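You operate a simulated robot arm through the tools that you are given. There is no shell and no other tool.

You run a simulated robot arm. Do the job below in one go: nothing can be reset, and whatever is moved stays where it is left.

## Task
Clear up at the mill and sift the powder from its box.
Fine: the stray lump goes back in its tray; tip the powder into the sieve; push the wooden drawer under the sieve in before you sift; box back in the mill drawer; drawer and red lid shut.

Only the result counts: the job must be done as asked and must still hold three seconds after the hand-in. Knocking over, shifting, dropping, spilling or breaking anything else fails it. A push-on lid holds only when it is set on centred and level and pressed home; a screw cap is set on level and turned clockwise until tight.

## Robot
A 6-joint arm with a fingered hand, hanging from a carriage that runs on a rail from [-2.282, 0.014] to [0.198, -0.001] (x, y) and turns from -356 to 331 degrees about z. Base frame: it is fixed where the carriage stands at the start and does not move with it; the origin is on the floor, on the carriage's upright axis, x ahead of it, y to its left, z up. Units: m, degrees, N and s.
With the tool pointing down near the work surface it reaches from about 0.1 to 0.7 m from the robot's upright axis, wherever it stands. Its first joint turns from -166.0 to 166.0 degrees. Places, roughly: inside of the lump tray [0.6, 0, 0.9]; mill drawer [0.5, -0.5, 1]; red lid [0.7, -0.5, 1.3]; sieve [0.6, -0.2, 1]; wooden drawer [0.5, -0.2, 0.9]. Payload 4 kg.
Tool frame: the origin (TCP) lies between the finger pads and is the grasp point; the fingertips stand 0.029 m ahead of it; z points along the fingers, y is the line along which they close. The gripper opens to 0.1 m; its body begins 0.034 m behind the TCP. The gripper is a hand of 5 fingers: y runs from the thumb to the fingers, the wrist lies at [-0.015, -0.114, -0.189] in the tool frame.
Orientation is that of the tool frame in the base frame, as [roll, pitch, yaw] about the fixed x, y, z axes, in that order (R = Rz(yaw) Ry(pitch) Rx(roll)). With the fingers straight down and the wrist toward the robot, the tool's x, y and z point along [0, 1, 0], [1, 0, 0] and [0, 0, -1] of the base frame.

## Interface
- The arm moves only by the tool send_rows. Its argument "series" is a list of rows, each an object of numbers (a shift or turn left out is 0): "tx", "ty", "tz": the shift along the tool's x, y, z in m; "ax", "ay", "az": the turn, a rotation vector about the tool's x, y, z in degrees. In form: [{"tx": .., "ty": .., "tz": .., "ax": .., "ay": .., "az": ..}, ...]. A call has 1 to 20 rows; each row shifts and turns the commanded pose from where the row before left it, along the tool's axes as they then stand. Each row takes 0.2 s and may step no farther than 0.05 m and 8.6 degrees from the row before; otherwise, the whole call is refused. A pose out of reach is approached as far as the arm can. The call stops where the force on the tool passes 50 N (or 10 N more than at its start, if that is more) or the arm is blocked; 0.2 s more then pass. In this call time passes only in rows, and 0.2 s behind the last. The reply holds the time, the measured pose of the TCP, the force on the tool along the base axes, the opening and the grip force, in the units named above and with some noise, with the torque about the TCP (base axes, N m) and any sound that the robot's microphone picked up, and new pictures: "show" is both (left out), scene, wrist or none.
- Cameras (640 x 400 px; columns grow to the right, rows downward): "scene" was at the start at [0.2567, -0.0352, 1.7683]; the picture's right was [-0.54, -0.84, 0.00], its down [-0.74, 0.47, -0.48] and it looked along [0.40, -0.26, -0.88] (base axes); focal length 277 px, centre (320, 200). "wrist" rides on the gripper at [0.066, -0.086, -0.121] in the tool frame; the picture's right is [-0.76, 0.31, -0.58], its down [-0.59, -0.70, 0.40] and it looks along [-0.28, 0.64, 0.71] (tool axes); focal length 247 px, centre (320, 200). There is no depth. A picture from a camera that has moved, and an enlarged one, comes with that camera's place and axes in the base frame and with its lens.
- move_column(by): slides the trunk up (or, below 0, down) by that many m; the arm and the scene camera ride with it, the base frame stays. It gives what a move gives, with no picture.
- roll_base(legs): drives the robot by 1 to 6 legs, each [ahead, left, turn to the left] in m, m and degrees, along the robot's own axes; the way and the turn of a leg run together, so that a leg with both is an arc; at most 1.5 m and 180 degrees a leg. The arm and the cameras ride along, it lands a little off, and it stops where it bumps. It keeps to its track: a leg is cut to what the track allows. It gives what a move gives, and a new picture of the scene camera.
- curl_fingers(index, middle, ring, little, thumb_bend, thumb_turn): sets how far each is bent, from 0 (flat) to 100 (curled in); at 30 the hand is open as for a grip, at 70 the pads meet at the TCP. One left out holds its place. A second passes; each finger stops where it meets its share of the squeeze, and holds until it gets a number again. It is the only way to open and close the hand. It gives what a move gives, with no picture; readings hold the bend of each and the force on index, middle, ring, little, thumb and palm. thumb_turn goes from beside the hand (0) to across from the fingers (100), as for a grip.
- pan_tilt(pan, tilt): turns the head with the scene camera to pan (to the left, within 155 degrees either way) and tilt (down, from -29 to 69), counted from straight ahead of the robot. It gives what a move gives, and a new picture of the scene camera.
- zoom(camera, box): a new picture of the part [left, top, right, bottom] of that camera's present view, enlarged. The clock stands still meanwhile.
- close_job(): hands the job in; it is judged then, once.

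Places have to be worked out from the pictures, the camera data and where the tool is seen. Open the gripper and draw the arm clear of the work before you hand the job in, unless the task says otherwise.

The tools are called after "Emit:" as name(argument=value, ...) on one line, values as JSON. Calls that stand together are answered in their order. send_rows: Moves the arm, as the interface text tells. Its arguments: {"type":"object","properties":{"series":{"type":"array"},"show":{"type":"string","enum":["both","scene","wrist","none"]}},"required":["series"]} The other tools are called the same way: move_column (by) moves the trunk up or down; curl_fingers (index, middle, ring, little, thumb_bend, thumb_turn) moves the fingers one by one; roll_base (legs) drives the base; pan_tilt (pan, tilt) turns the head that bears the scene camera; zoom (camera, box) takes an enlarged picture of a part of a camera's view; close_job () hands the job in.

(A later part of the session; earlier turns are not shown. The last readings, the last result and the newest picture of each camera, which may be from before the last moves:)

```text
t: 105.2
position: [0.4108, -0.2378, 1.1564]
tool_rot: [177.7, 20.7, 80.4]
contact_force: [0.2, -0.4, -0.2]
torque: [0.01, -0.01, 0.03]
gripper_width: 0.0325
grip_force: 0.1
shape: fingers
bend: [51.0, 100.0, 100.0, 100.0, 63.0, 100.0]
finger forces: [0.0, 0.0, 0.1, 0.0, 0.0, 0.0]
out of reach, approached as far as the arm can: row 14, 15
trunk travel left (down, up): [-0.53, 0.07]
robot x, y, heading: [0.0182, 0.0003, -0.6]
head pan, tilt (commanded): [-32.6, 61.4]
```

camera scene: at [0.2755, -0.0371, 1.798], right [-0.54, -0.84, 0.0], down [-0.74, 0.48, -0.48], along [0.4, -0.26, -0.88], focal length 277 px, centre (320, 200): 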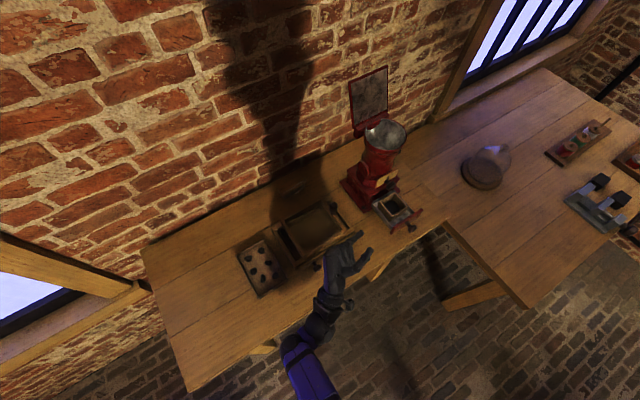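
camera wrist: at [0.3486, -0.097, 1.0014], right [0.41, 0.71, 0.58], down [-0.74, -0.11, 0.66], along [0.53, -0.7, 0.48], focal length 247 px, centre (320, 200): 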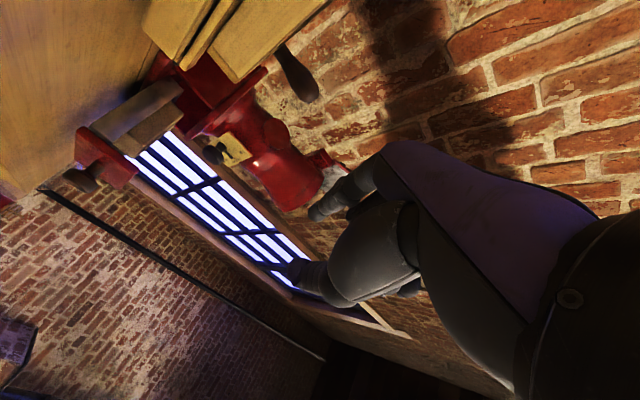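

Nearly level. I lower a bit, finish levelling, and retract to the right-front so the carriage can drive forward safely.

Emit:
send_rows(series=[{"tz": 0.03}, {"tz": 0.03, "ay": 7}, {"ay": 7}, {"ay": 6.7, "ax": 2.3}, {"tx": -0.03, "ty": -0.03}, {"tx": -0.03, "ty": -0.03}, {"tx": -0.02, "ty": -0.03}, {"ty": -0.015}, {}], show="none")

```text
t: 107.2
position: [0.318, -0.3262, 1.0595]
tool_rot: [-179.8, 0.4, 81.1]
contact_force: [0.6, 0.0, -0.4]
torque: [-0.01, 0.02, 0.0]
gripper_width: 0.0326
grip_force: 0.0
shape: fingers
bend: [51.0, 100.0, 100.0, 100.0, 63.0, 100.0]
finger forces: [0.0, 0.0, 0.0, 0.0, 0.0, 0.0]
out of reach, approached as far as the arm can: row 5, 6, 7, 8
trunk travel left (down, up): [-0.53, 0.07]
robot x, y, heading: [0.0208, -0.0008, -0.2]
head pan, tilt (commanded): [-32.6, 61.4]
```

I rotate toward a natural yaw (~41) here, before driving forward.

Emit:
send_rows(series=[{"az": 8}, {"az": 8}, {"az": 8}, {"az": 8}, {"az": 8}, {"tz": -0.02}, {"tz": -0.015}, {}], show="none")

Emit:
curl_fingers(index=30, middle=30, ring=30, little=100, thumb_bend=30, thumb_turn=98)

```text
t: 109.0
position: [0.3194, -0.3251, 1.0953]
tool_rot: [-180.0, 0.2, 41.2]
contact_force: [0.3, -0.1, 0.9]
torque: [0.0, 0.03, 0.01]
gripper_width: 0.0324
grip_force: 0.3
shape: fingers
bend: [51.0, 100.0, 100.0, 100.0, 63.0, 100.0]
finger forces: [0.1, 0.1, 0.1, 0.1, 0.0, 0.0]
trunk travel left (down, up): [-0.53, 0.07]
robot x, y, heading: [0.0192, -0.0023, -0.7]
head pan, tilt (commanded): [-32.6, 61.4]
```

```text
t: 110.0
position: [0.3203, -0.3251, 1.0935]
tool_rot: [179.9, 0.3, 41.2]
contact_force: [0.2, -0.7, 0.4]
torque: [-0.01, -0.03, 0.01]
gripper_width: 0.0984
grip_force: 0.1
shape: fingers
bend: [30.0, 30.0, 30.0, 100.0, 30.0, 96.0]
finger forces: [0.0, 0.0, 0.1, 0.1, 0.1, 0.0]
trunk travel left (down, up): [-0.53, 0.07]
robot x, y, heading: [0.0173, 0.0023, -0.5]
head pan, tilt (commanded): [-32.6, 61.4]
```

Fingers are in open-grip shape, hand at z≈1.094 with natural yaw. I drive forward 0.165 m.

Emit:
roll_base(legs=[[0.165, 0, 0]])

Emit:
zoom(camera="wrist", box=[0, 0, 640, 400])

Emit:
zoom(camera="scene", box=[340, 180, 480, 290])

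```text
t: 111.4
position: [0.4828, -0.3268, 1.0945]
tool_rot: [180.0, 0.3, 41.1]
contact_force: [0.0, 0.0, 0.1]
torque: [-0.03, 0.01, -0.01]
gripper_width: 0.0988
grip_force: 0.1
shape: fingers
bend: [30.0, 30.0, 30.0, 100.0, 30.0, 96.0]
finger forces: [0.0, 0.1, 0.0, 0.1, 0.1, 0.1]
trunk travel left (down, up): [-0.53, 0.07]
robot x, y, heading: [0.1842, 0.0024, -0.3]
head pan, tilt (commanded): [-32.6, 61.4]
camera scene: at [0.4385, -0.0379, 1.798], right [-0.54, -0.84, 0.0], down [-0.74, 0.48, -0.48], along [0.4, -0.26, -0.88], focal length 277 px, centre (320, 200)
```

scene: 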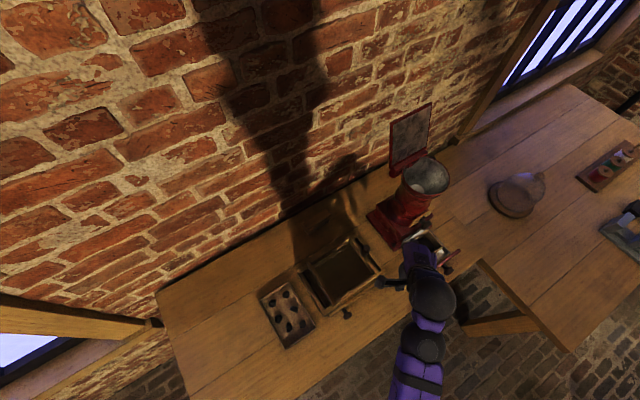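

```text
1.00 times, centred on (320, 200) of wrist (not enlarged: the box is as wide or as high as the picture)
camera zoom: at [0.4752, -0.2186, 1.2147], right [-0.37, -0.73, 0.58], down [-0.91, 0.14, -0.4], along [0.21, -0.67, -0.71], focal length 247 px, centre (320, 200)
```

zoom: 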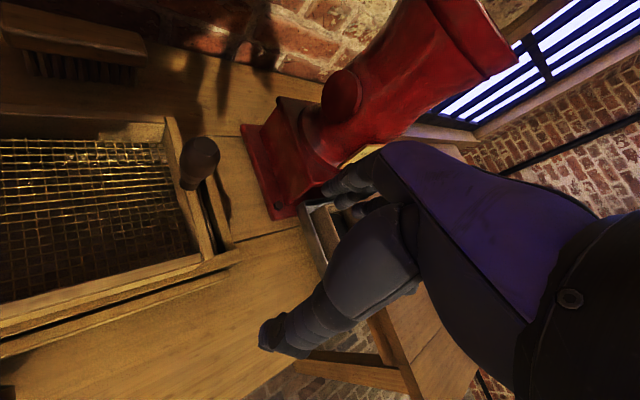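

```text
3.64 times, centred on (410, 235) of scene
camera zoom: at [0.4385, -0.0379, 1.798], right [-0.54, -0.84, 0.0], down [-0.74, 0.48, -0.48], along [0.4, -0.26, -0.88], focal length 1007 px, centre (-7, 73)
```

zoom: 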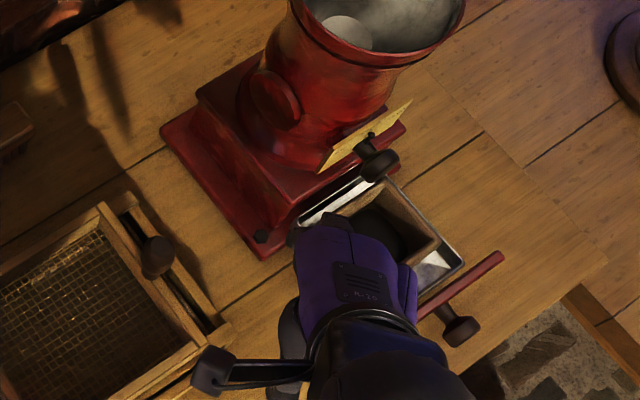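

Carriage is at x≈0.184. I move to [0.46, -0.40] and turn to yaw 0 there (clear of the mill's knob and plate), still at z≈1.09.

Emit:
send_rows(series=[{"tx": -0.022, "ty": 0.013}, {"tx": -0.022, "ty": 0.013}, {"tx": -0.022, "ty": 0.014}, {"az": 8.2}, {"az": 8.2}, {"az": 8.2}, {"az": 8.2}, {"az": 8.3}, {}])

Emit:
zoom(camera="wrist", box=[200, 100, 520, 320])

Emit:
zoom(camera="scene", box=[370, 190, 480, 280])

```text
t: 113.4
position: [0.4603, -0.4025, 1.0927]
tool_rot: [179.7, 0.1, 0.2]
contact_force: [-0.1, 0.2, 0.2]
torque: [0.0, 0.02, -0.01]
gripper_width: 0.0987
grip_force: 0.0
shape: fingers
bend: [30.0, 30.0, 30.0, 100.0, 30.0, 96.0]
finger forces: [0.0, 0.1, 0.0, 0.0, 0.1, 0.0]
trunk travel left (down, up): [-0.53, 0.07]
robot x, y, heading: [0.1816, -0.0058, -0.2]
head pan, tilt (commanded): [-32.6, 61.4]
camera scene: at [0.4385, -0.0379, 1.798], right [-0.54, -0.84, 0.0], down [-0.74, 0.48, -0.48], along [0.4, -0.26, -0.88], focal length 277 px, centre (320, 200)
camera wrist: at [0.5244, -0.3152, 1.2128], right [-0.75, -0.31, 0.58], down [-0.59, 0.7, -0.4], along [-0.28, -0.65, -0.71], focal length 247 px, centre (320, 200)
```

scene: 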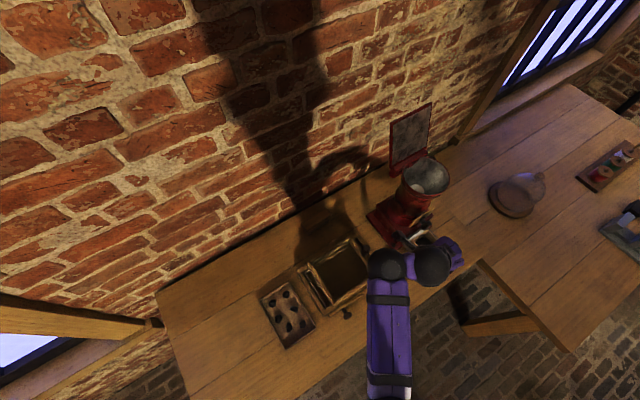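
wrist: 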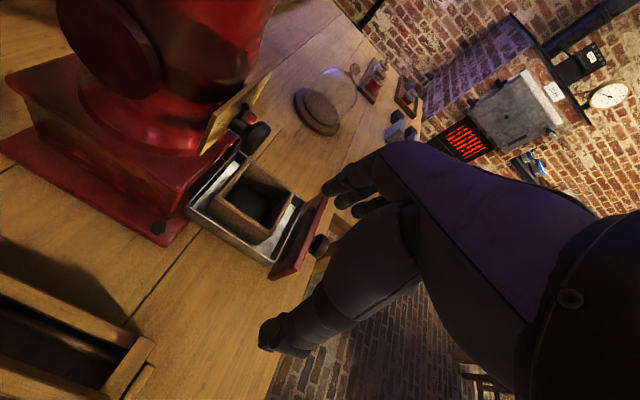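

```text
1.82 times, centred on (360, 210) of wrist
camera zoom: at [0.5244, -0.3152, 1.2128], right [-0.75, -0.31, 0.58], down [-0.59, 0.7, -0.4], along [-0.28, -0.65, -0.71], focal length 449 px, centre (247, 182)
```

zoom: 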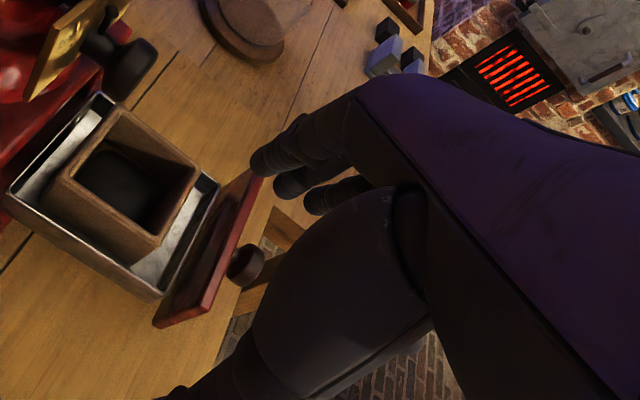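

```text
4.44 times, centred on (425, 235) of scene
camera zoom: at [0.4385, -0.0379, 1.798], right [-0.54, -0.84, 0.0], down [-0.74, 0.48, -0.48], along [0.4, -0.26, -0.88], focal length 1231 px, centre (-147, 44)
```

zoom: 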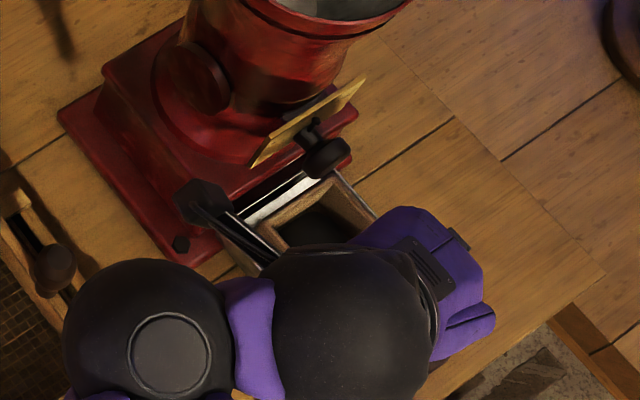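

Both cameras agree: box ≈6.4 cm square centred at [0.503, -0.471], top z≈0.99; the mill's dial knob hangs at [0.540, -0.479, 1.045], so I'll lift only ~3 cm and pull toward the robot first. I move above the box with index+middle+thumb open.

Emit:
curl_fingers(ring=100)

Emit:
send_rows(series=[{"ty": 0.035}, {"ty": 0.0335, "tx": 0.01}, {"tx": 0.0327}, {}])

Emit:
zoom(camera="wrist", box=[200, 100, 440, 340])

Emit:
zoom(camera="scene", box=[370, 190, 480, 280])

```text
t: 114.4
position: [0.4601, -0.4017, 1.0928]
tool_rot: [179.7, 0.0, 0.3]
contact_force: [0.6, -0.3, -0.5]
torque: [0.01, -0.04, 0.03]
gripper_width: 0.0988
grip_force: 0.0
shape: fingers
bend: [30.0, 30.0, 99.0, 100.0, 30.0, 96.0]
finger forces: [0.1, 0.0, 0.0, 0.0, 0.0, 0.0]
trunk travel left (down, up): [-0.53, 0.07]
robot x, y, heading: [0.1795, -0.0017, -0.5]
head pan, tilt (commanded): [-32.6, 61.4]
```

```text
t: 115.4
position: [0.5038, -0.4677, 1.0959]
tool_rot: [179.9, 0.2, 0.2]
contact_force: [0.1, 0.3, -0.1]
torque: [-0.01, 0.01, -0.03]
gripper_width: 0.0989
grip_force: 0.0
shape: fingers
bend: [30.0, 30.0, 99.0, 100.0, 30.0, 96.0]
finger forces: [0.0, 0.0, 0.1, 0.0, 0.1, 0.0]
trunk travel left (down, up): [-0.53, 0.07]
robot x, y, heading: [0.1853, -0.0015, -0.5]
head pan, tilt (commanded): [-32.6, 61.4]
camera scene: at [0.4385, -0.0379, 1.798], right [-0.54, -0.84, 0.0], down [-0.74, 0.48, -0.48], along [0.4, -0.26, -0.88], focal length 277 px, centre (320, 200)
camera wrist: at [0.5682, -0.3819, 1.2148], right [-0.75, -0.31, 0.58], down [-0.59, 0.7, -0.4], along [-0.28, -0.64, -0.71], focal length 247 px, centre (320, 200)
```

scene: 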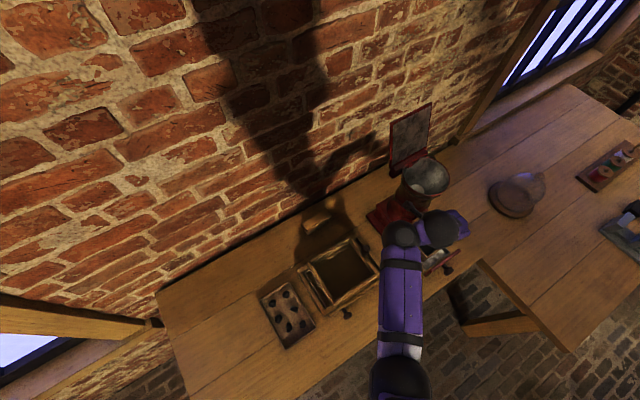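
wrist: 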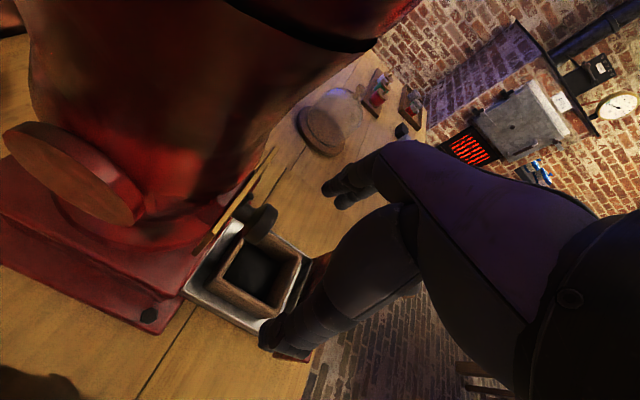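

```text
1.67 times, centred on (320, 220) of wrist
camera zoom: at [0.5682, -0.3819, 1.2148], right [-0.75, -0.31, 0.58], down [-0.59, 0.7, -0.4], along [-0.28, -0.64, -0.71], focal length 412 px, centre (320, 167)
```

zoom: 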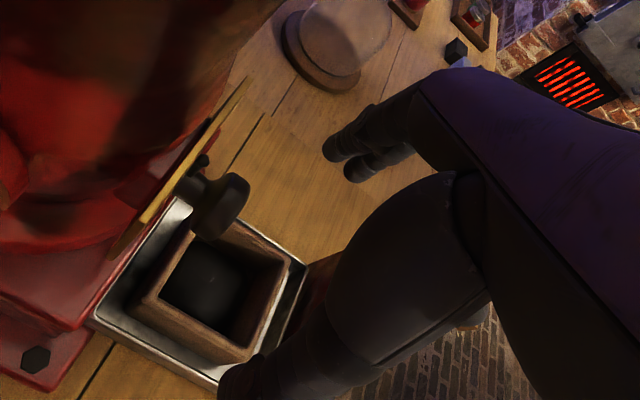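

```text
4.44 times, centred on (425, 235) of scene
camera zoom: at [0.4385, -0.0379, 1.798], right [-0.54, -0.84, 0.0], down [-0.74, 0.48, -0.48], along [0.4, -0.26, -0.88], focal length 1231 px, centre (-147, 44)
```

zoom: 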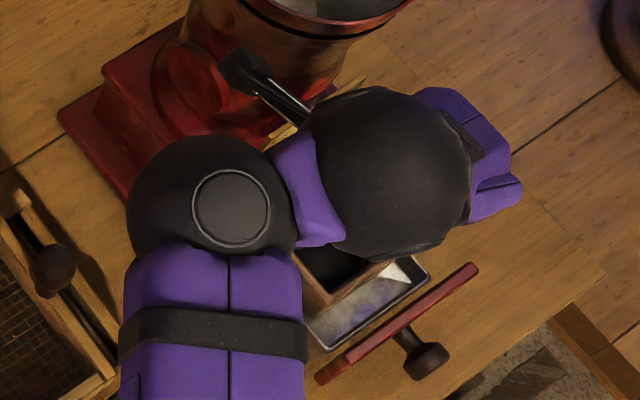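

Refined by triangulation: box top z≈0.9955, drawer walls z≈0.956 – so about 4 cm of box is exposed. I correct y by 2 mm and descend to just above grasp height.

Emit:
send_rows(series=[{"ty": 0.002, "tz": 0.02}, {"tz": 0.025}, {"tz": 0.02}, {"tz": 0.015}, {}])

Emit:
zoom(camera="wrist", box=[200, 100, 440, 340])

```text
t: 116.6
position: [0.5015, -0.4722, 1.0127]
tool_rot: [179.8, 0.2, 0.1]
contact_force: [-0.7, -0.7, -0.4]
torque: [-0.02, -0.02, 0.01]
gripper_width: 0.0986
grip_force: 0.1
shape: fingers
bend: [30.0, 30.0, 99.0, 100.0, 30.0, 96.0]
finger forces: [0.0, 0.1, 0.0, 0.0, 0.0, 0.0]
trunk travel left (down, up): [-0.53, 0.07]
robot x, y, heading: [0.181, 0.001, -0.3]
head pan, tilt (commanded): [-32.6, 61.4]
camera scene: at [0.4385, -0.0379, 1.798], right [-0.54, -0.84, 0.0], down [-0.74, 0.48, -0.48], along [0.4, -0.26, -0.88], focal length 277 px, centre (320, 200)
camera wrist: at [0.5674, -0.3852, 1.1344], right [-0.75, -0.31, 0.58], down [-0.59, 0.7, -0.4], along [-0.28, -0.64, -0.71], focal length 247 px, centre (320, 200)
```

scene: 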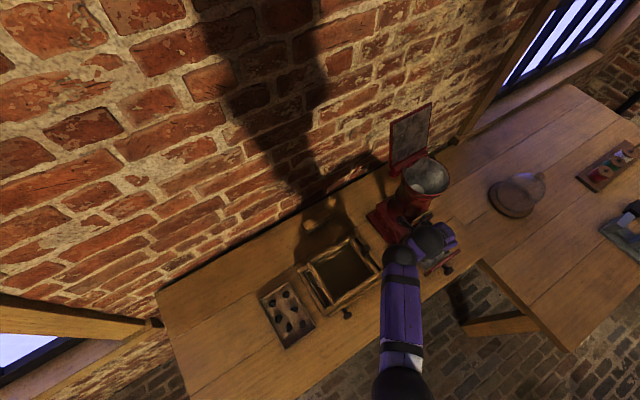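
wrist: 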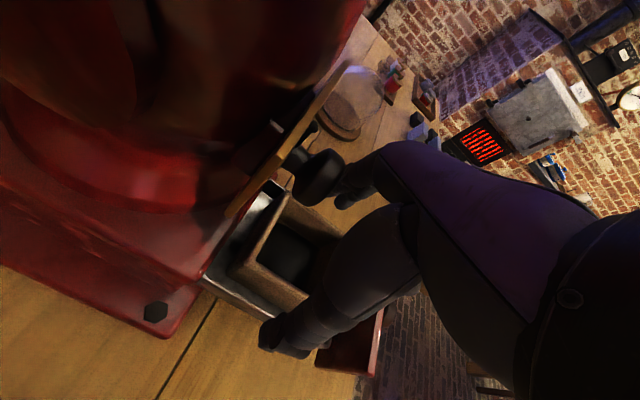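

```text
1.67 times, centred on (320, 220) of wrist
camera zoom: at [0.5674, -0.3852, 1.1344], right [-0.75, -0.31, 0.58], down [-0.59, 0.7, -0.4], along [-0.28, -0.64, -0.71], focal length 412 px, centre (320, 167)
```

zoom: 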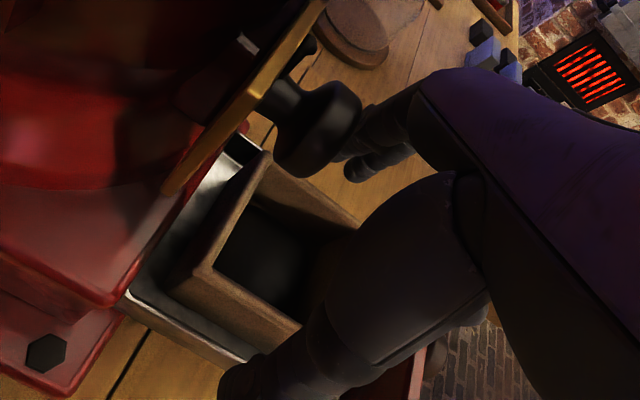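

Rear rim edge measured at x≈0.537, y -0.440…-0.498 → box centre ≈[0.505, -0.469]. I correct and lower the last 14 mm.

Emit:
send_rows(series=[{"ty": -0.003, "tx": 0.002, "tz": 0.007}, {"tz": 0.007}, {}], show="none")

Emit:
curl_fingers(index=40, middle=40, thumb_bend=40)

Emit:
zoom(camera="wrist", box=[200, 100, 440, 340])

```text
t: 117.4
position: [0.5037, -0.4695, 1.0005]
tool_rot: [179.7, 0.2, 0.1]
contact_force: [0.3, -0.6, -0.6]
torque: [-0.01, -0.03, 0.0]
gripper_width: 0.099
grip_force: 0.1
shape: fingers
bend: [30.0, 30.0, 99.0, 100.0, 30.0, 96.0]
finger forces: [0.1, 0.1, 0.0, 0.0, 0.0, 0.0]
trunk travel left (down, up): [-0.53, 0.07]
robot x, y, heading: [0.1817, -0.0034, -0.1]
head pan, tilt (commanded): [-32.6, 61.4]
```

```text
t: 118.4
position: [0.5055, -0.4696, 1.0008]
tool_rot: [179.8, 0.2, 0.0]
contact_force: [1.3, -0.2, 0.2]
torque: [-0.01, 0.02, -0.01]
gripper_width: 0.0757
grip_force: 0.2
shape: fingers
bend: [40.0, 40.0, 99.0, 100.0, 40.0, 97.0]
finger forces: [0.3, 0.1, 0.0, 0.0, 0.0, 0.1]
trunk travel left (down, up): [-0.53, 0.07]
robot x, y, heading: [0.1835, -0.0003, -0.2]
head pan, tilt (commanded): [-32.6, 61.4]
```

```text
1.67 times, centred on (320, 220) of wrist
camera zoom: at [0.5692, -0.3827, 1.1213], right [-0.75, -0.31, 0.58], down [-0.59, 0.7, -0.4], along [-0.28, -0.64, -0.71], focal length 412 px, centre (320, 167)
```

zoom: 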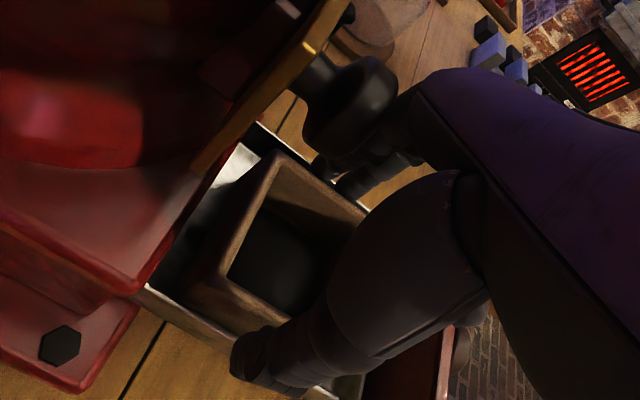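

Opening 0.076, no contact yet. I close onto the box gradually.

Emit:
curl_fingers(index=45, middle=45, thumb_bend=45)

```text
t: 119.4
position: [0.5037, -0.4692, 1.0023]
tool_rot: [179.8, 0.2, 0.1]
contact_force: [-0.3, -0.3, 0.4]
torque: [0.01, 0.04, -0.01]
gripper_width: 0.0694
grip_force: 2.4
shape: fingers
bend: [43.0, 44.0, 99.0, 100.0, 43.0, 97.0]
finger forces: [1.9, 1.2, 0.0, 0.1, 2.2, 0.0]
trunk travel left (down, up): [-0.53, 0.07]
robot x, y, heading: [0.1822, 0.002, -0.2]
head pan, tilt (commanded): [-32.6, 61.4]
```

Contact on all three (index 1.9, middle 1.2, thumb 2.2 N) at width 0.069. I increase the squeeze.

Emit:
curl_fingers(index=54, middle=54, thumb_bend=56)

Emit:
zoom(camera="wrist", box=[200, 100, 440, 340])

```text
t: 120.4
position: [0.5036, -0.4703, 1.001]
tool_rot: [179.6, 0.2, 0.1]
contact_force: [-1.0, -4.6, 2.5]
torque: [-0.1, 0.0, -0.1]
gripper_width: 0.0669
grip_force: 12.6
shape: fingers
bend: [45.0, 47.0, 99.0, 100.0, 47.0, 97.0]
finger forces: [9.2, 5.6, 0.0, 0.0, 10.2, 0.0]
trunk travel left (down, up): [-0.53, 0.07]
robot x, y, heading: [0.1861, -0.0013, -0.4]
head pan, tilt (commanded): [-32.6, 61.4]
```

```text
1.67 times, centred on (320, 220) of wrist
camera zoom: at [0.5692, -0.3837, 1.1218], right [-0.75, -0.3, 0.58], down [-0.59, 0.7, -0.4], along [-0.28, -0.65, -0.71], focal length 412 px, centre (320, 167)
```

zoom: 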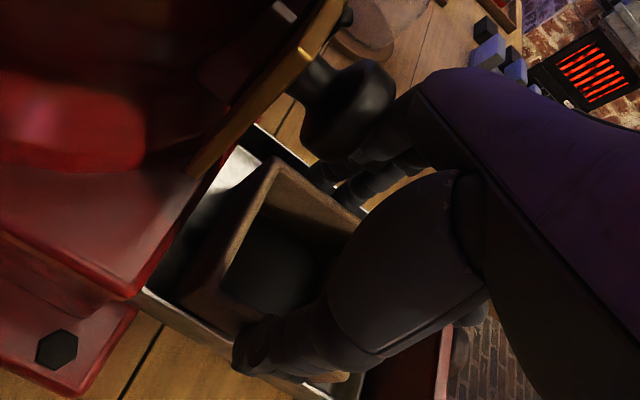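

Firm grip (9/6/10 N). I lift in small steps, about 2.5 cm, and check.

Emit:
send_rows(series=[{"tz": -0.005}, {"tz": -0.008}, {}], show="none")

Emit:
zoom(camera="wrist", box=[200, 100, 440, 340])

```text
t: 121.2
position: [0.5032, -0.4693, 1.014]
tool_rot: [179.9, 0.2, 0.1]
contact_force: [-0.8, -4.2, -3.2]
torque: [-0.38, 0.01, -0.12]
gripper_width: 0.0669
grip_force: 13.0
shape: fingers
bend: [45.0, 47.0, 99.0, 100.0, 47.0, 97.0]
finger forces: [9.2, 5.7, 0.1, 0.1, 9.9, 0.0]
trunk travel left (down, up): [-0.53, 0.07]
robot x, y, heading: [0.1826, -0.0012, -0.5]
head pan, tilt (commanded): [-32.6, 61.4]
```

```text
1.67 times, centred on (320, 220) of wrist
camera zoom: at [0.5685, -0.383, 1.1341], right [-0.75, -0.31, 0.58], down [-0.59, 0.7, -0.4], along [-0.28, -0.65, -0.71], focal length 412 px, centre (320, 167)
```

zoom: 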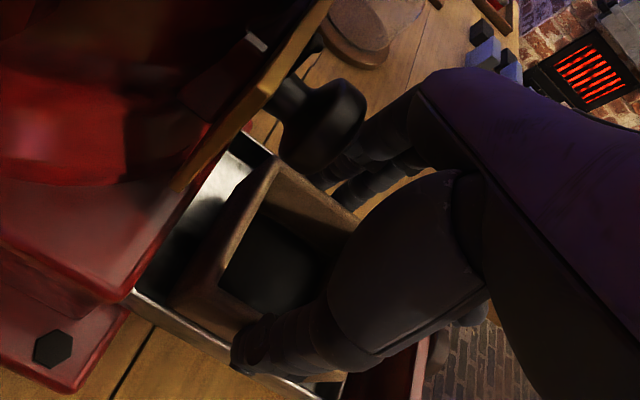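

The box comes along; a 4 N sideways reading suggests the thumb still brushes the drawer wall. I lift another 8 mm and re-check.

Emit:
send_rows(series=[{"tz": -0.008}, {}], show="none")

Emit:
zoom(camera="wrist", box=[160, 100, 440, 340])

Emit:
zoom(camera="scene", box=[370, 190, 480, 280])

```text
t: 121.8
position: [0.5038, -0.4691, 1.0227]
tool_rot: [179.7, 0.2, 0.2]
contact_force: [0.0, -5.0, -2.2]
torque: [-0.28, 0.04, -0.07]
gripper_width: 0.0668
grip_force: 11.8
shape: fingers
bend: [45.0, 47.0, 99.0, 100.0, 47.0, 97.0]
finger forces: [9.0, 5.6, 0.0, 0.1, 10.0, 0.0]
trunk travel left (down, up): [-0.53, 0.07]
robot x, y, heading: [0.183, 0.0008, -0.2]
head pan, tilt (commanded): [-32.6, 61.4]
```

```text
1.67 times, centred on (300, 220) of wrist
camera zoom: at [0.569, -0.3828, 1.1417], right [-0.75, -0.31, 0.58], down [-0.59, 0.7, -0.4], along [-0.28, -0.65, -0.71], focal length 412 px, centre (353, 167)
```

zoom: 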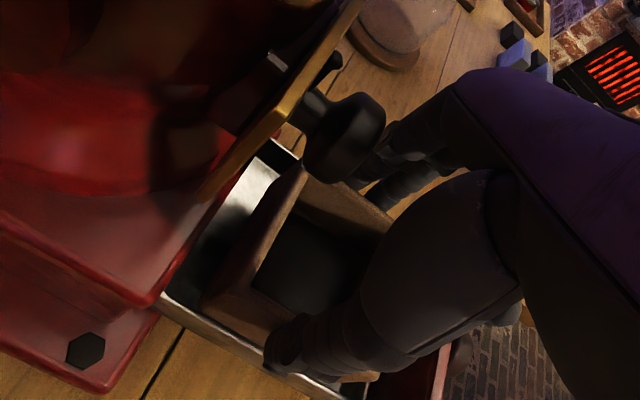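

```text
4.44 times, centred on (425, 235) of scene
camera zoom: at [0.4385, -0.0381, 1.798], right [-0.54, -0.84, 0.0], down [-0.74, 0.48, -0.48], along [0.4, -0.26, -0.88], focal length 1231 px, centre (-147, 44)
```

zoom: 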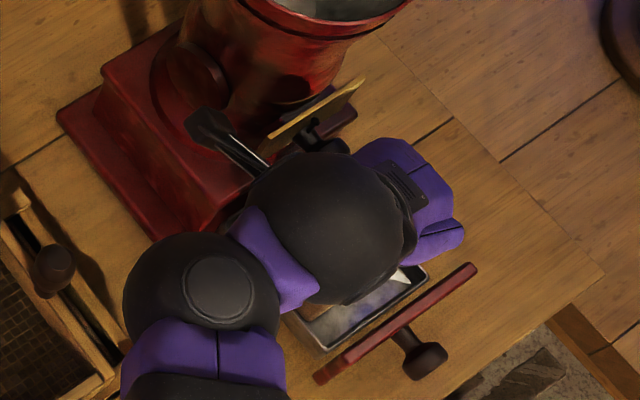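

The box moves rigidly with the hand but a ~5 N side force persists – possibly the index brushing the dial knob. I move 1 cm toward the robot (there's ~2 cm to the drawer front) and re-check.

Emit:
send_rows(series=[{"tx": -0.006, "tz": -0.003}, {"tx": -0.005}, {}], show="none")

Emit:
zoom(camera="wrist", box=[160, 100, 440, 340])

```text
t: 122.6
position: [0.4925, -0.4685, 1.0239]
tool_rot: [179.8, 0.1, 0.1]
contact_force: [-0.3, -0.4, -0.5]
torque: [0.03, 0.0, 0.03]
gripper_width: 0.0669
grip_force: 11.6
shape: fingers
bend: [46.0, 48.0, 99.0, 100.0, 47.0, 97.0]
finger forces: [7.1, 4.7, 0.0, 0.1, 11.8, 0.0]
trunk travel left (down, up): [-0.53, 0.07]
robot x, y, heading: [0.1841, -0.0002, -0.3]
head pan, tilt (commanded): [-32.6, 61.4]
```

```text
1.67 times, centred on (300, 220) of wrist
camera zoom: at [0.558, -0.3816, 1.1445], right [-0.75, -0.31, 0.58], down [-0.59, 0.7, -0.4], along [-0.28, -0.64, -0.71], focal length 412 px, centre (353, 167)
```

zoom: 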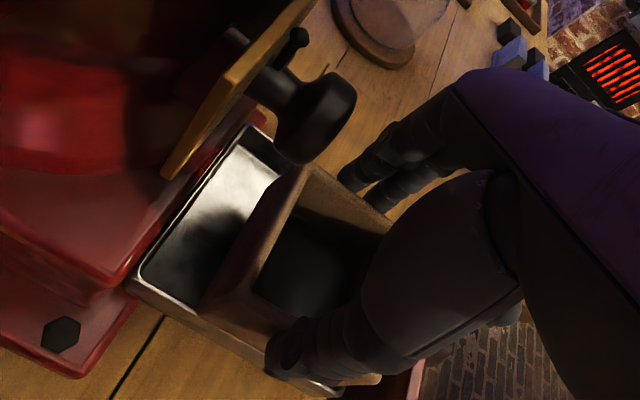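

Forces now balance (7.1+4.7 vs 11.8 N, net ≈0), so that was the knob; the box hangs free and light. I edge a little further back while rising clear of the drawer.

Emit:
send_rows(series=[{"tx": -0.004, "tz": -0.008}, {"tx": -0.004, "tz": -0.012}, {"tz": -0.015}, {"tz": -0.015}, {"tz": -0.015}, {}])

Emit:
zoom(camera="wrist", box=[160, 100, 440, 340])

Emit:
zoom(camera="scene", box=[350, 170, 490, 290])

```text
t: 124.0
position: [0.4855, -0.4681, 1.0905]
tool_rot: [179.8, 0.2, 0.0]
contact_force: [0.1, -0.7, -0.9]
torque: [-0.04, 0.03, 0.02]
gripper_width: 0.0668
grip_force: 11.7
shape: fingers
bend: [46.0, 48.0, 99.0, 100.0, 47.0, 97.0]
finger forces: [7.0, 4.7, 0.1, 0.1, 11.7, 0.0]
trunk travel left (down, up): [-0.53, 0.07]
robot x, y, heading: [0.18, 0.0009, -0.2]
head pan, tilt (commanded): [-32.6, 61.4]
camera scene: at [0.4385, -0.0379, 1.798], right [-0.54, -0.84, 0.0], down [-0.74, 0.48, -0.48], along [0.4, -0.26, -0.88], focal length 277 px, centre (320, 200)
camera wrist: at [0.55, -0.3816, 1.2106], right [-0.75, -0.31, 0.58], down [-0.59, 0.7, -0.4], along [-0.28, -0.64, -0.71], focal length 247 px, centre (320, 200)
```

scene: 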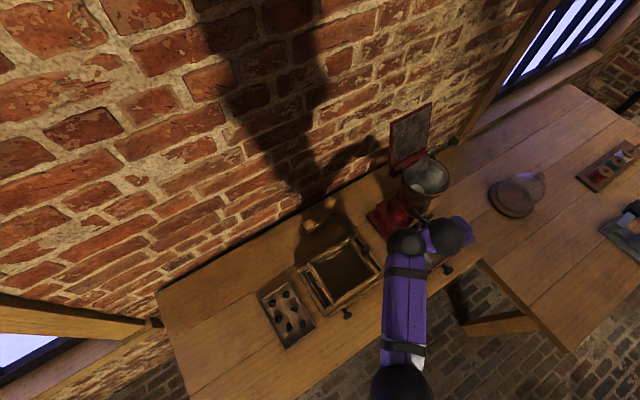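
wrist: 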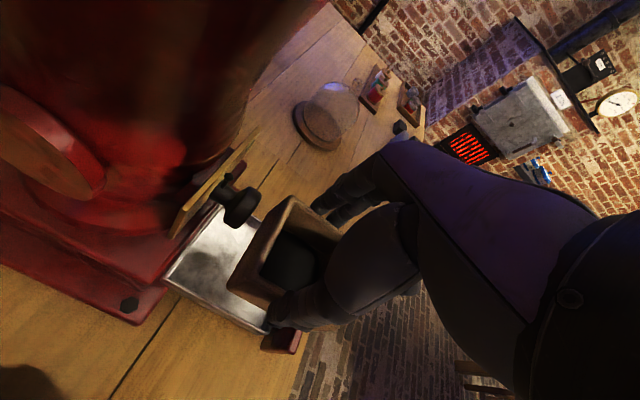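

```text
1.67 times, centred on (300, 220) of wrist
camera zoom: at [0.55, -0.3816, 1.2106], right [-0.75, -0.31, 0.58], down [-0.59, 0.7, -0.4], along [-0.28, -0.64, -0.71], focal length 412 px, centre (353, 167)
```

zoom: 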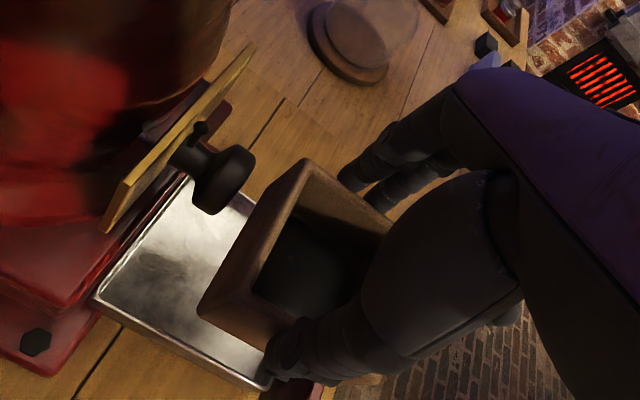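

```text
3.33 times, centred on (420, 230) of scene
camera zoom: at [0.4385, -0.0379, 1.798], right [-0.54, -0.84, 0.0], down [-0.74, 0.48, -0.48], along [0.4, -0.26, -0.88], focal length 923 px, centre (-13, 100)
```

zoom: 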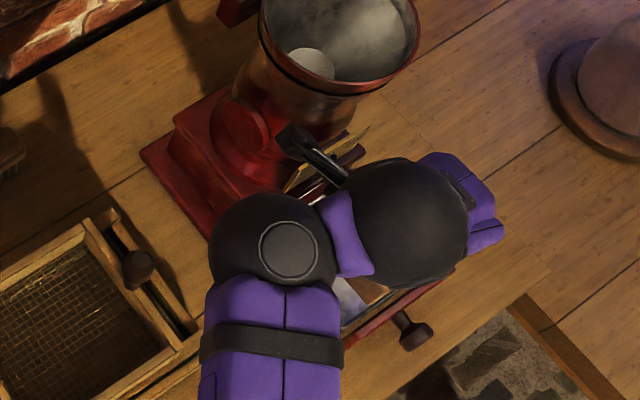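

The box is out and level. I carry it back toward the robot and then left in front of the stand, turning gradually.

Emit:
send_rows(series=[{"tx": -0.015}, {"tx": -0.02}, {"tx": -0.02}, {"ty": -0.02, "tx": -0.008}, {"ty": -0.025}, {"ty": -0.025}, {"ty": -0.025, "az": -5}, {"az": -6}, {"az": -6}, {"az": -6}, {"az": -6}, {"az": -6}, {"az": -5}, {}])

```text
t: 127.0
position: [0.4218, -0.374, 1.09]
tool_rot: [180.0, 0.4, 40.0]
contact_force: [-0.6, 0.1, -0.9]
torque: [-0.02, -0.01, 0.01]
gripper_width: 0.0663
grip_force: 11.0
shape: fingers
bend: [47.0, 49.0, 99.0, 100.0, 47.0, 97.0]
finger forces: [6.6, 4.4, 0.1, 0.1, 11.3, 0.0]
trunk travel left (down, up): [-0.53, 0.07]
robot x, y, heading: [0.183, -0.0028, -0.4]
head pan, tilt (commanded): [-32.6, 61.4]
camera scene: at [0.4385, -0.0379, 1.798], right [-0.54, -0.84, 0.0], down [-0.74, 0.48, -0.48], along [0.4, -0.26, -0.88], focal length 277 px, centre (320, 200)
camera wrist: at [0.4163, -0.2648, 1.2105], right [-0.38, -0.72, 0.58], down [-0.9, 0.16, -0.4], along [0.19, -0.68, -0.71], focal length 247 px, centre (320, 200)
```

scene: 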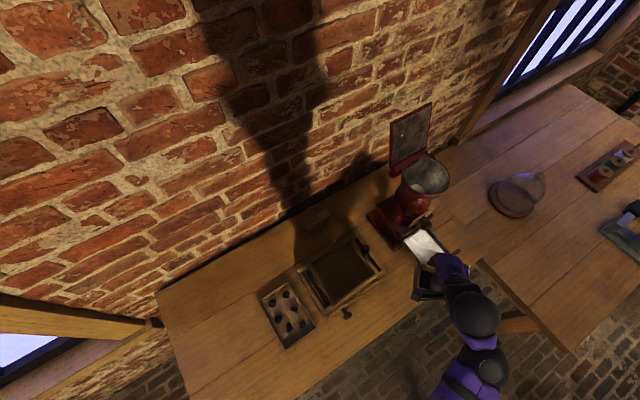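
wrist: 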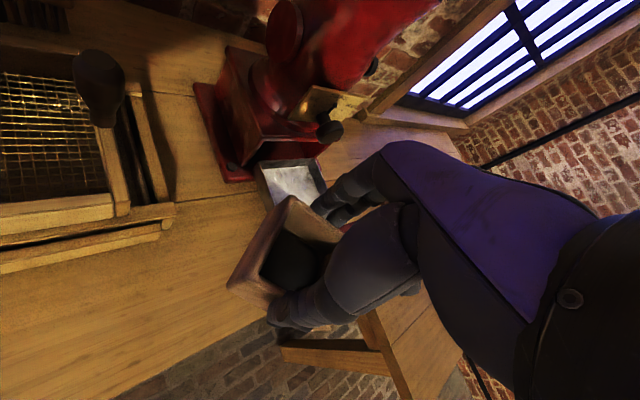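

Box is steady. I continue left along the front of the stand to y≈-0.19 and complete the turn to yaw ~80.

Emit:
send_rows(series=[{"tx": 0.0169, "ty": -0.0201}, {"tx": 0.0169, "ty": -0.0201}, {"tx": 0.0169, "ty": -0.0201}, {"tx": 0.0169, "ty": -0.0201}, {"tx": 0.0169, "ty": -0.0201}, {"tx": 0.0169, "ty": -0.0201}, {"tx": 0.0169, "ty": -0.0201}, {"az": -5.7}, {"az": -5.7}, {"az": -5.7}, {"az": -5.7}, {"az": -5.7}, {"az": -5.7}, {"az": -5.7}, {}])

```text
t: 130.2
position: [0.4407, -0.1787, 1.0566]
tool_rot: [-180.0, 0.4, 79.9]
contact_force: [0.1, -0.3, 0.5]
torque: [-0.01, -0.02, 0.0]
gripper_width: 0.0656
grip_force: 10.4
shape: fingers
bend: [47.0, 49.0, 99.0, 100.0, 47.0, 97.0]
finger forces: [6.3, 4.2, 0.0, 0.1, 10.6, 0.0]
out of reach, approached as far as the arm can: row 12, 13, 14
trunk travel left (down, up): [-0.53, 0.07]
robot x, y, heading: [0.1868, 0.0035, -0.2]
head pan, tilt (commanded): [-32.6, 61.4]
camera scene: at [0.4385, -0.0379, 1.798], right [-0.54, -0.84, 0.0], down [-0.74, 0.48, -0.48], along [0.4, -0.26, -0.88], focal length 277 px, centre (320, 200)
camera wrist: at [0.3669, -0.0977, 1.1782], right [0.17, -0.79, 0.58], down [-0.8, -0.46, -0.39], along [0.58, -0.4, -0.71], focal length 247 px, centre (320, 200)
```

scene: 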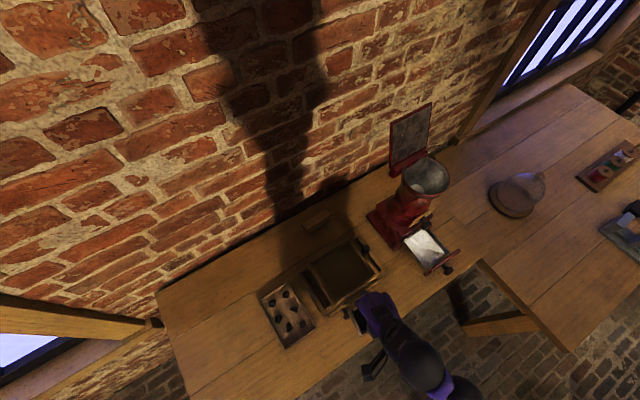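
wrist: 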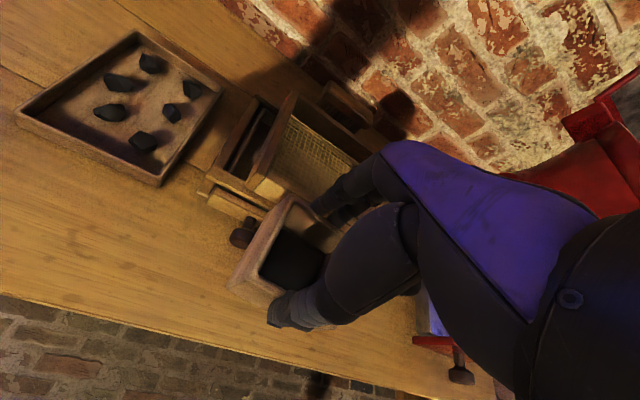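

The arm dipped to z=1.057 near its inner limit; no contact. I raise the trunk 5 cm before moving over the sieve.

Emit:
move_column(by=0.05)

Emit:
send_rows(series=[{"tz": -0.01}, {"ty": 0.015}, {"ty": 0.02}, {}])

Emit:
zoom(camera="scene", box=[280, 210, 420, 320])

```text
t: 131.2
position: [0.4398, -0.1789, 1.1068]
tool_rot: [-179.9, 0.4, 79.9]
contact_force: [0.7, 0.4, -1.0]
torque: [0.02, -0.01, -0.02]
gripper_width: 0.0657
grip_force: 10.5
shape: fingers
bend: [47.0, 49.0, 99.0, 100.0, 47.0, 97.0]
finger forces: [6.3, 4.2, 0.0, 0.0, 10.6, 0.1]
trunk travel left (down, up): [-0.58, 0.02]
robot x, y, heading: [0.1828, -0.0041, -0.3]
head pan, tilt (commanded): [-32.6, 61.4]
```

```text
t: 132.2
position: [0.4786, -0.1826, 1.1107]
tool_rot: [-179.9, 0.4, 79.8]
contact_force: [-1.0, 0.0, -0.1]
torque: [0.0, 0.01, 0.03]
gripper_width: 0.0656
grip_force: 11.3
shape: fingers
bend: [47.0, 49.0, 99.0, 100.0, 47.0, 97.0]
finger forces: [6.3, 4.2, 0.0, 0.0, 10.6, 0.1]
out of reach, approached as far as the arm can: row 1
trunk travel left (down, up): [-0.58, 0.02]
robot x, y, heading: [0.1838, -0.001, -0.4]
head pan, tilt (commanded): [-32.6, 61.4]
camera scene: at [0.4385, -0.0379, 1.848], right [-0.54, -0.84, 0.0], down [-0.74, 0.48, -0.48], along [0.4, -0.26, -0.88], focal length 277 px, centre (320, 200)
camera wrist: at [0.4056, -0.1015, 1.2311], right [0.17, -0.8, 0.58], down [-0.8, -0.46, -0.39], along [0.58, -0.4, -0.71], focal length 247 px, centre (320, 200)
```

scene: 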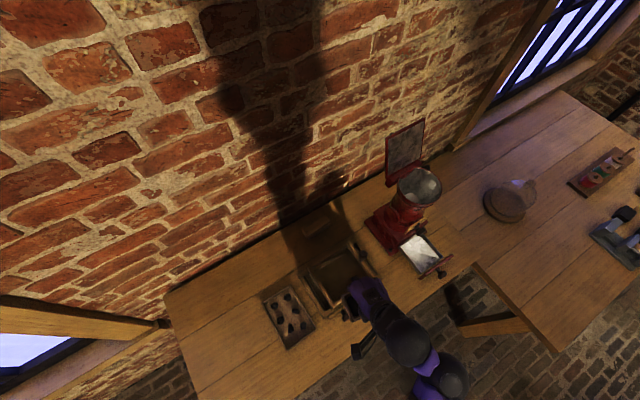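
wrist: 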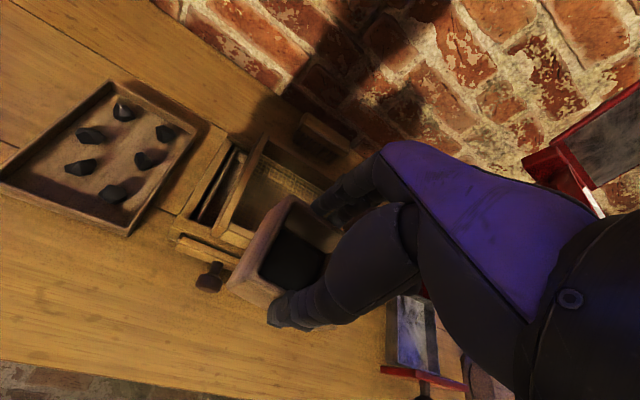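

```text
3.64 times, centred on (350, 265) of scene
camera zoom: at [0.4385, -0.0379, 1.848], right [-0.54, -0.84, 0.0], down [-0.74, 0.48, -0.48], along [0.4, -0.26, -0.88], focal length 1007 px, centre (211, -36)
```

zoom: 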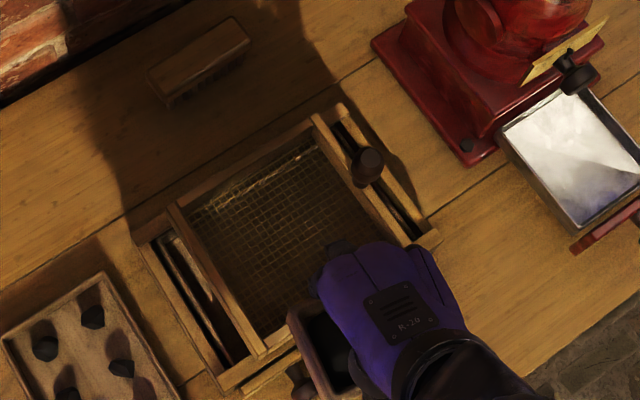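

Sieve measures roughly x 0.513–0.647, y -0.129…-0.284 (centre ≈[0.58, -0.207]). I move the box over it to about [0.577, -0.198], staying at z≈1.11.

Emit:
send_rows(series=[{"ty": 0.02}, {"ty": 0.025}, {"ty": 0.025}, {"ty": 0.02, "tx": 0.001}, {"ty": 0.0095, "tx": 0.001}, {}])

Emit:
zoom(camera="scene", box=[280, 190, 420, 300])

Emit:
zoom(camera="wrist", box=[100, 80, 460, 320])

```text
t: 133.6
position: [0.5766, -0.198, 1.1116]
tool_rot: [-179.9, 0.3, 79.9]
contact_force: [-0.6, -0.4, -1.1]
torque: [0.01, 0.0, 0.0]
gripper_width: 0.0657
grip_force: 10.4
shape: fingers
bend: [47.0, 49.0, 99.0, 100.0, 47.0, 97.0]
finger forces: [6.3, 4.2, 0.0, 0.0, 10.6, 0.0]
trunk travel left (down, up): [-0.58, 0.02]
robot x, y, heading: [0.1817, 0.0008, -0.2]
head pan, tilt (commanded): [-32.6, 61.4]
camera scene: at [0.4385, -0.0379, 1.848], right [-0.54, -0.84, 0.0], down [-0.74, 0.48, -0.48], along [0.4, -0.26, -0.88], focal length 277 px, centre (320, 200)
camera wrist: at [0.5035, -0.117, 1.2315], right [0.17, -0.79, 0.58], down [-0.8, -0.46, -0.39], along [0.58, -0.4, -0.71], focal length 247 px, centre (320, 200)
```

scene: 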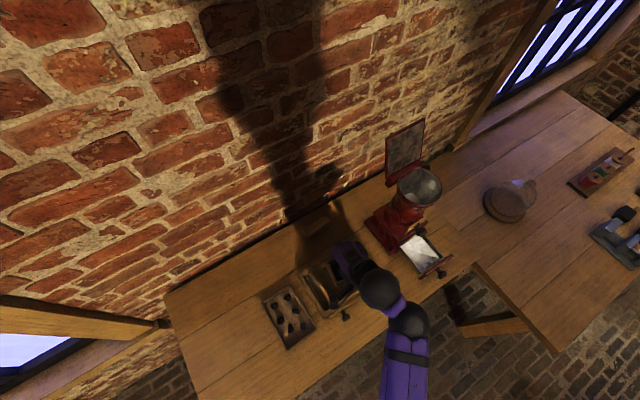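
wrist: 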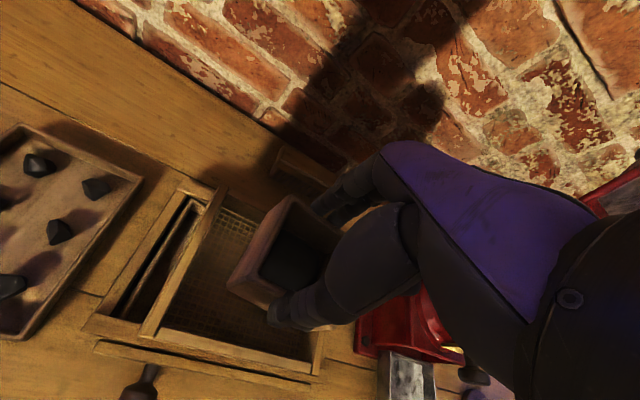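

```text
3.64 times, centred on (350, 245) of scene
camera zoom: at [0.4385, -0.0379, 1.848], right [-0.54, -0.84, 0.0], down [-0.74, 0.48, -0.48], along [0.4, -0.26, -0.88], focal length 1007 px, centre (211, 36)
```

zoom: 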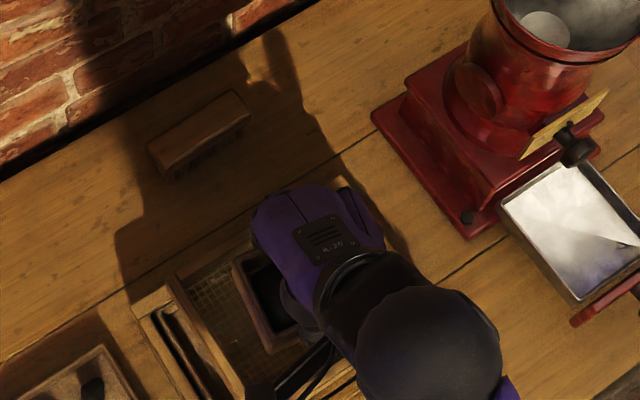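

```text
1.67 times, centred on (280, 200) of wrist
camera zoom: at [0.5035, -0.117, 1.2315], right [0.17, -0.79, 0.58], down [-0.8, -0.46, -0.39], along [0.58, -0.4, -0.71], focal length 412 px, centre (387, 200)
```

zoom: 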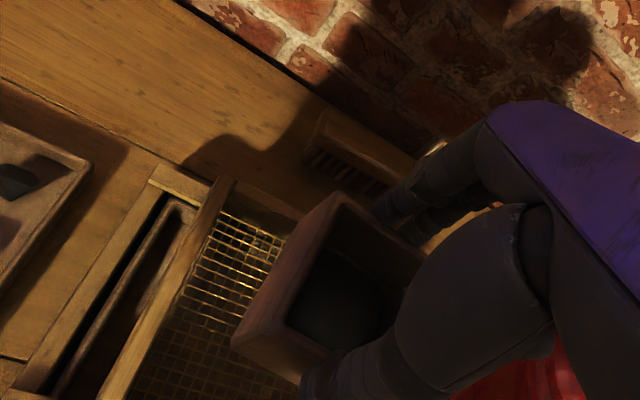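

The box is centred over the sieve. I raise the arm 4 cm and then lower the trunk 5 cm, to get the arm configuration that allowed the deep tipping.

Emit:
send_rows(series=[{"tz": -0.02}, {"tz": -0.02}, {}], show="none")

```text
t: 134.4
position: [0.5756, -0.1972, 1.15]
tool_rot: [-179.9, 0.5, 79.9]
contact_force: [0.7, 0.3, -0.6]
torque: [0.01, -0.01, 0.02]
gripper_width: 0.0657
grip_force: 9.9
shape: fingers
bend: [47.0, 49.0, 99.0, 100.0, 47.0, 97.0]
finger forces: [6.3, 4.3, 0.1, 0.0, 10.4, 0.0]
trunk travel left (down, up): [-0.58, 0.02]
robot x, y, heading: [0.1825, -0.0014, -0.2]
head pan, tilt (commanded): [-32.6, 61.4]
```

Raised to 1.15 cleanly. Now the trunk goes down 5 cm.

Emit:
move_column(by=-0.05)

```text
t: 135.3
position: [0.5773, -0.1969, 1.0994]
tool_rot: [-179.9, 0.4, 79.9]
contact_force: [-0.1, 0.1, -0.3]
torque: [-0.01, -0.02, 0.01]
gripper_width: 0.0655
grip_force: 10.7
shape: fingers
bend: [47.0, 49.0, 99.0, 100.0, 47.0, 97.0]
finger forces: [6.1, 4.2, 0.0, 0.1, 10.5, 0.1]
trunk travel left (down, up): [-0.53, 0.07]
robot x, y, heading: [0.1838, -0.001, -0.4]
head pan, tilt (commanded): [-32.6, 61.4]
```

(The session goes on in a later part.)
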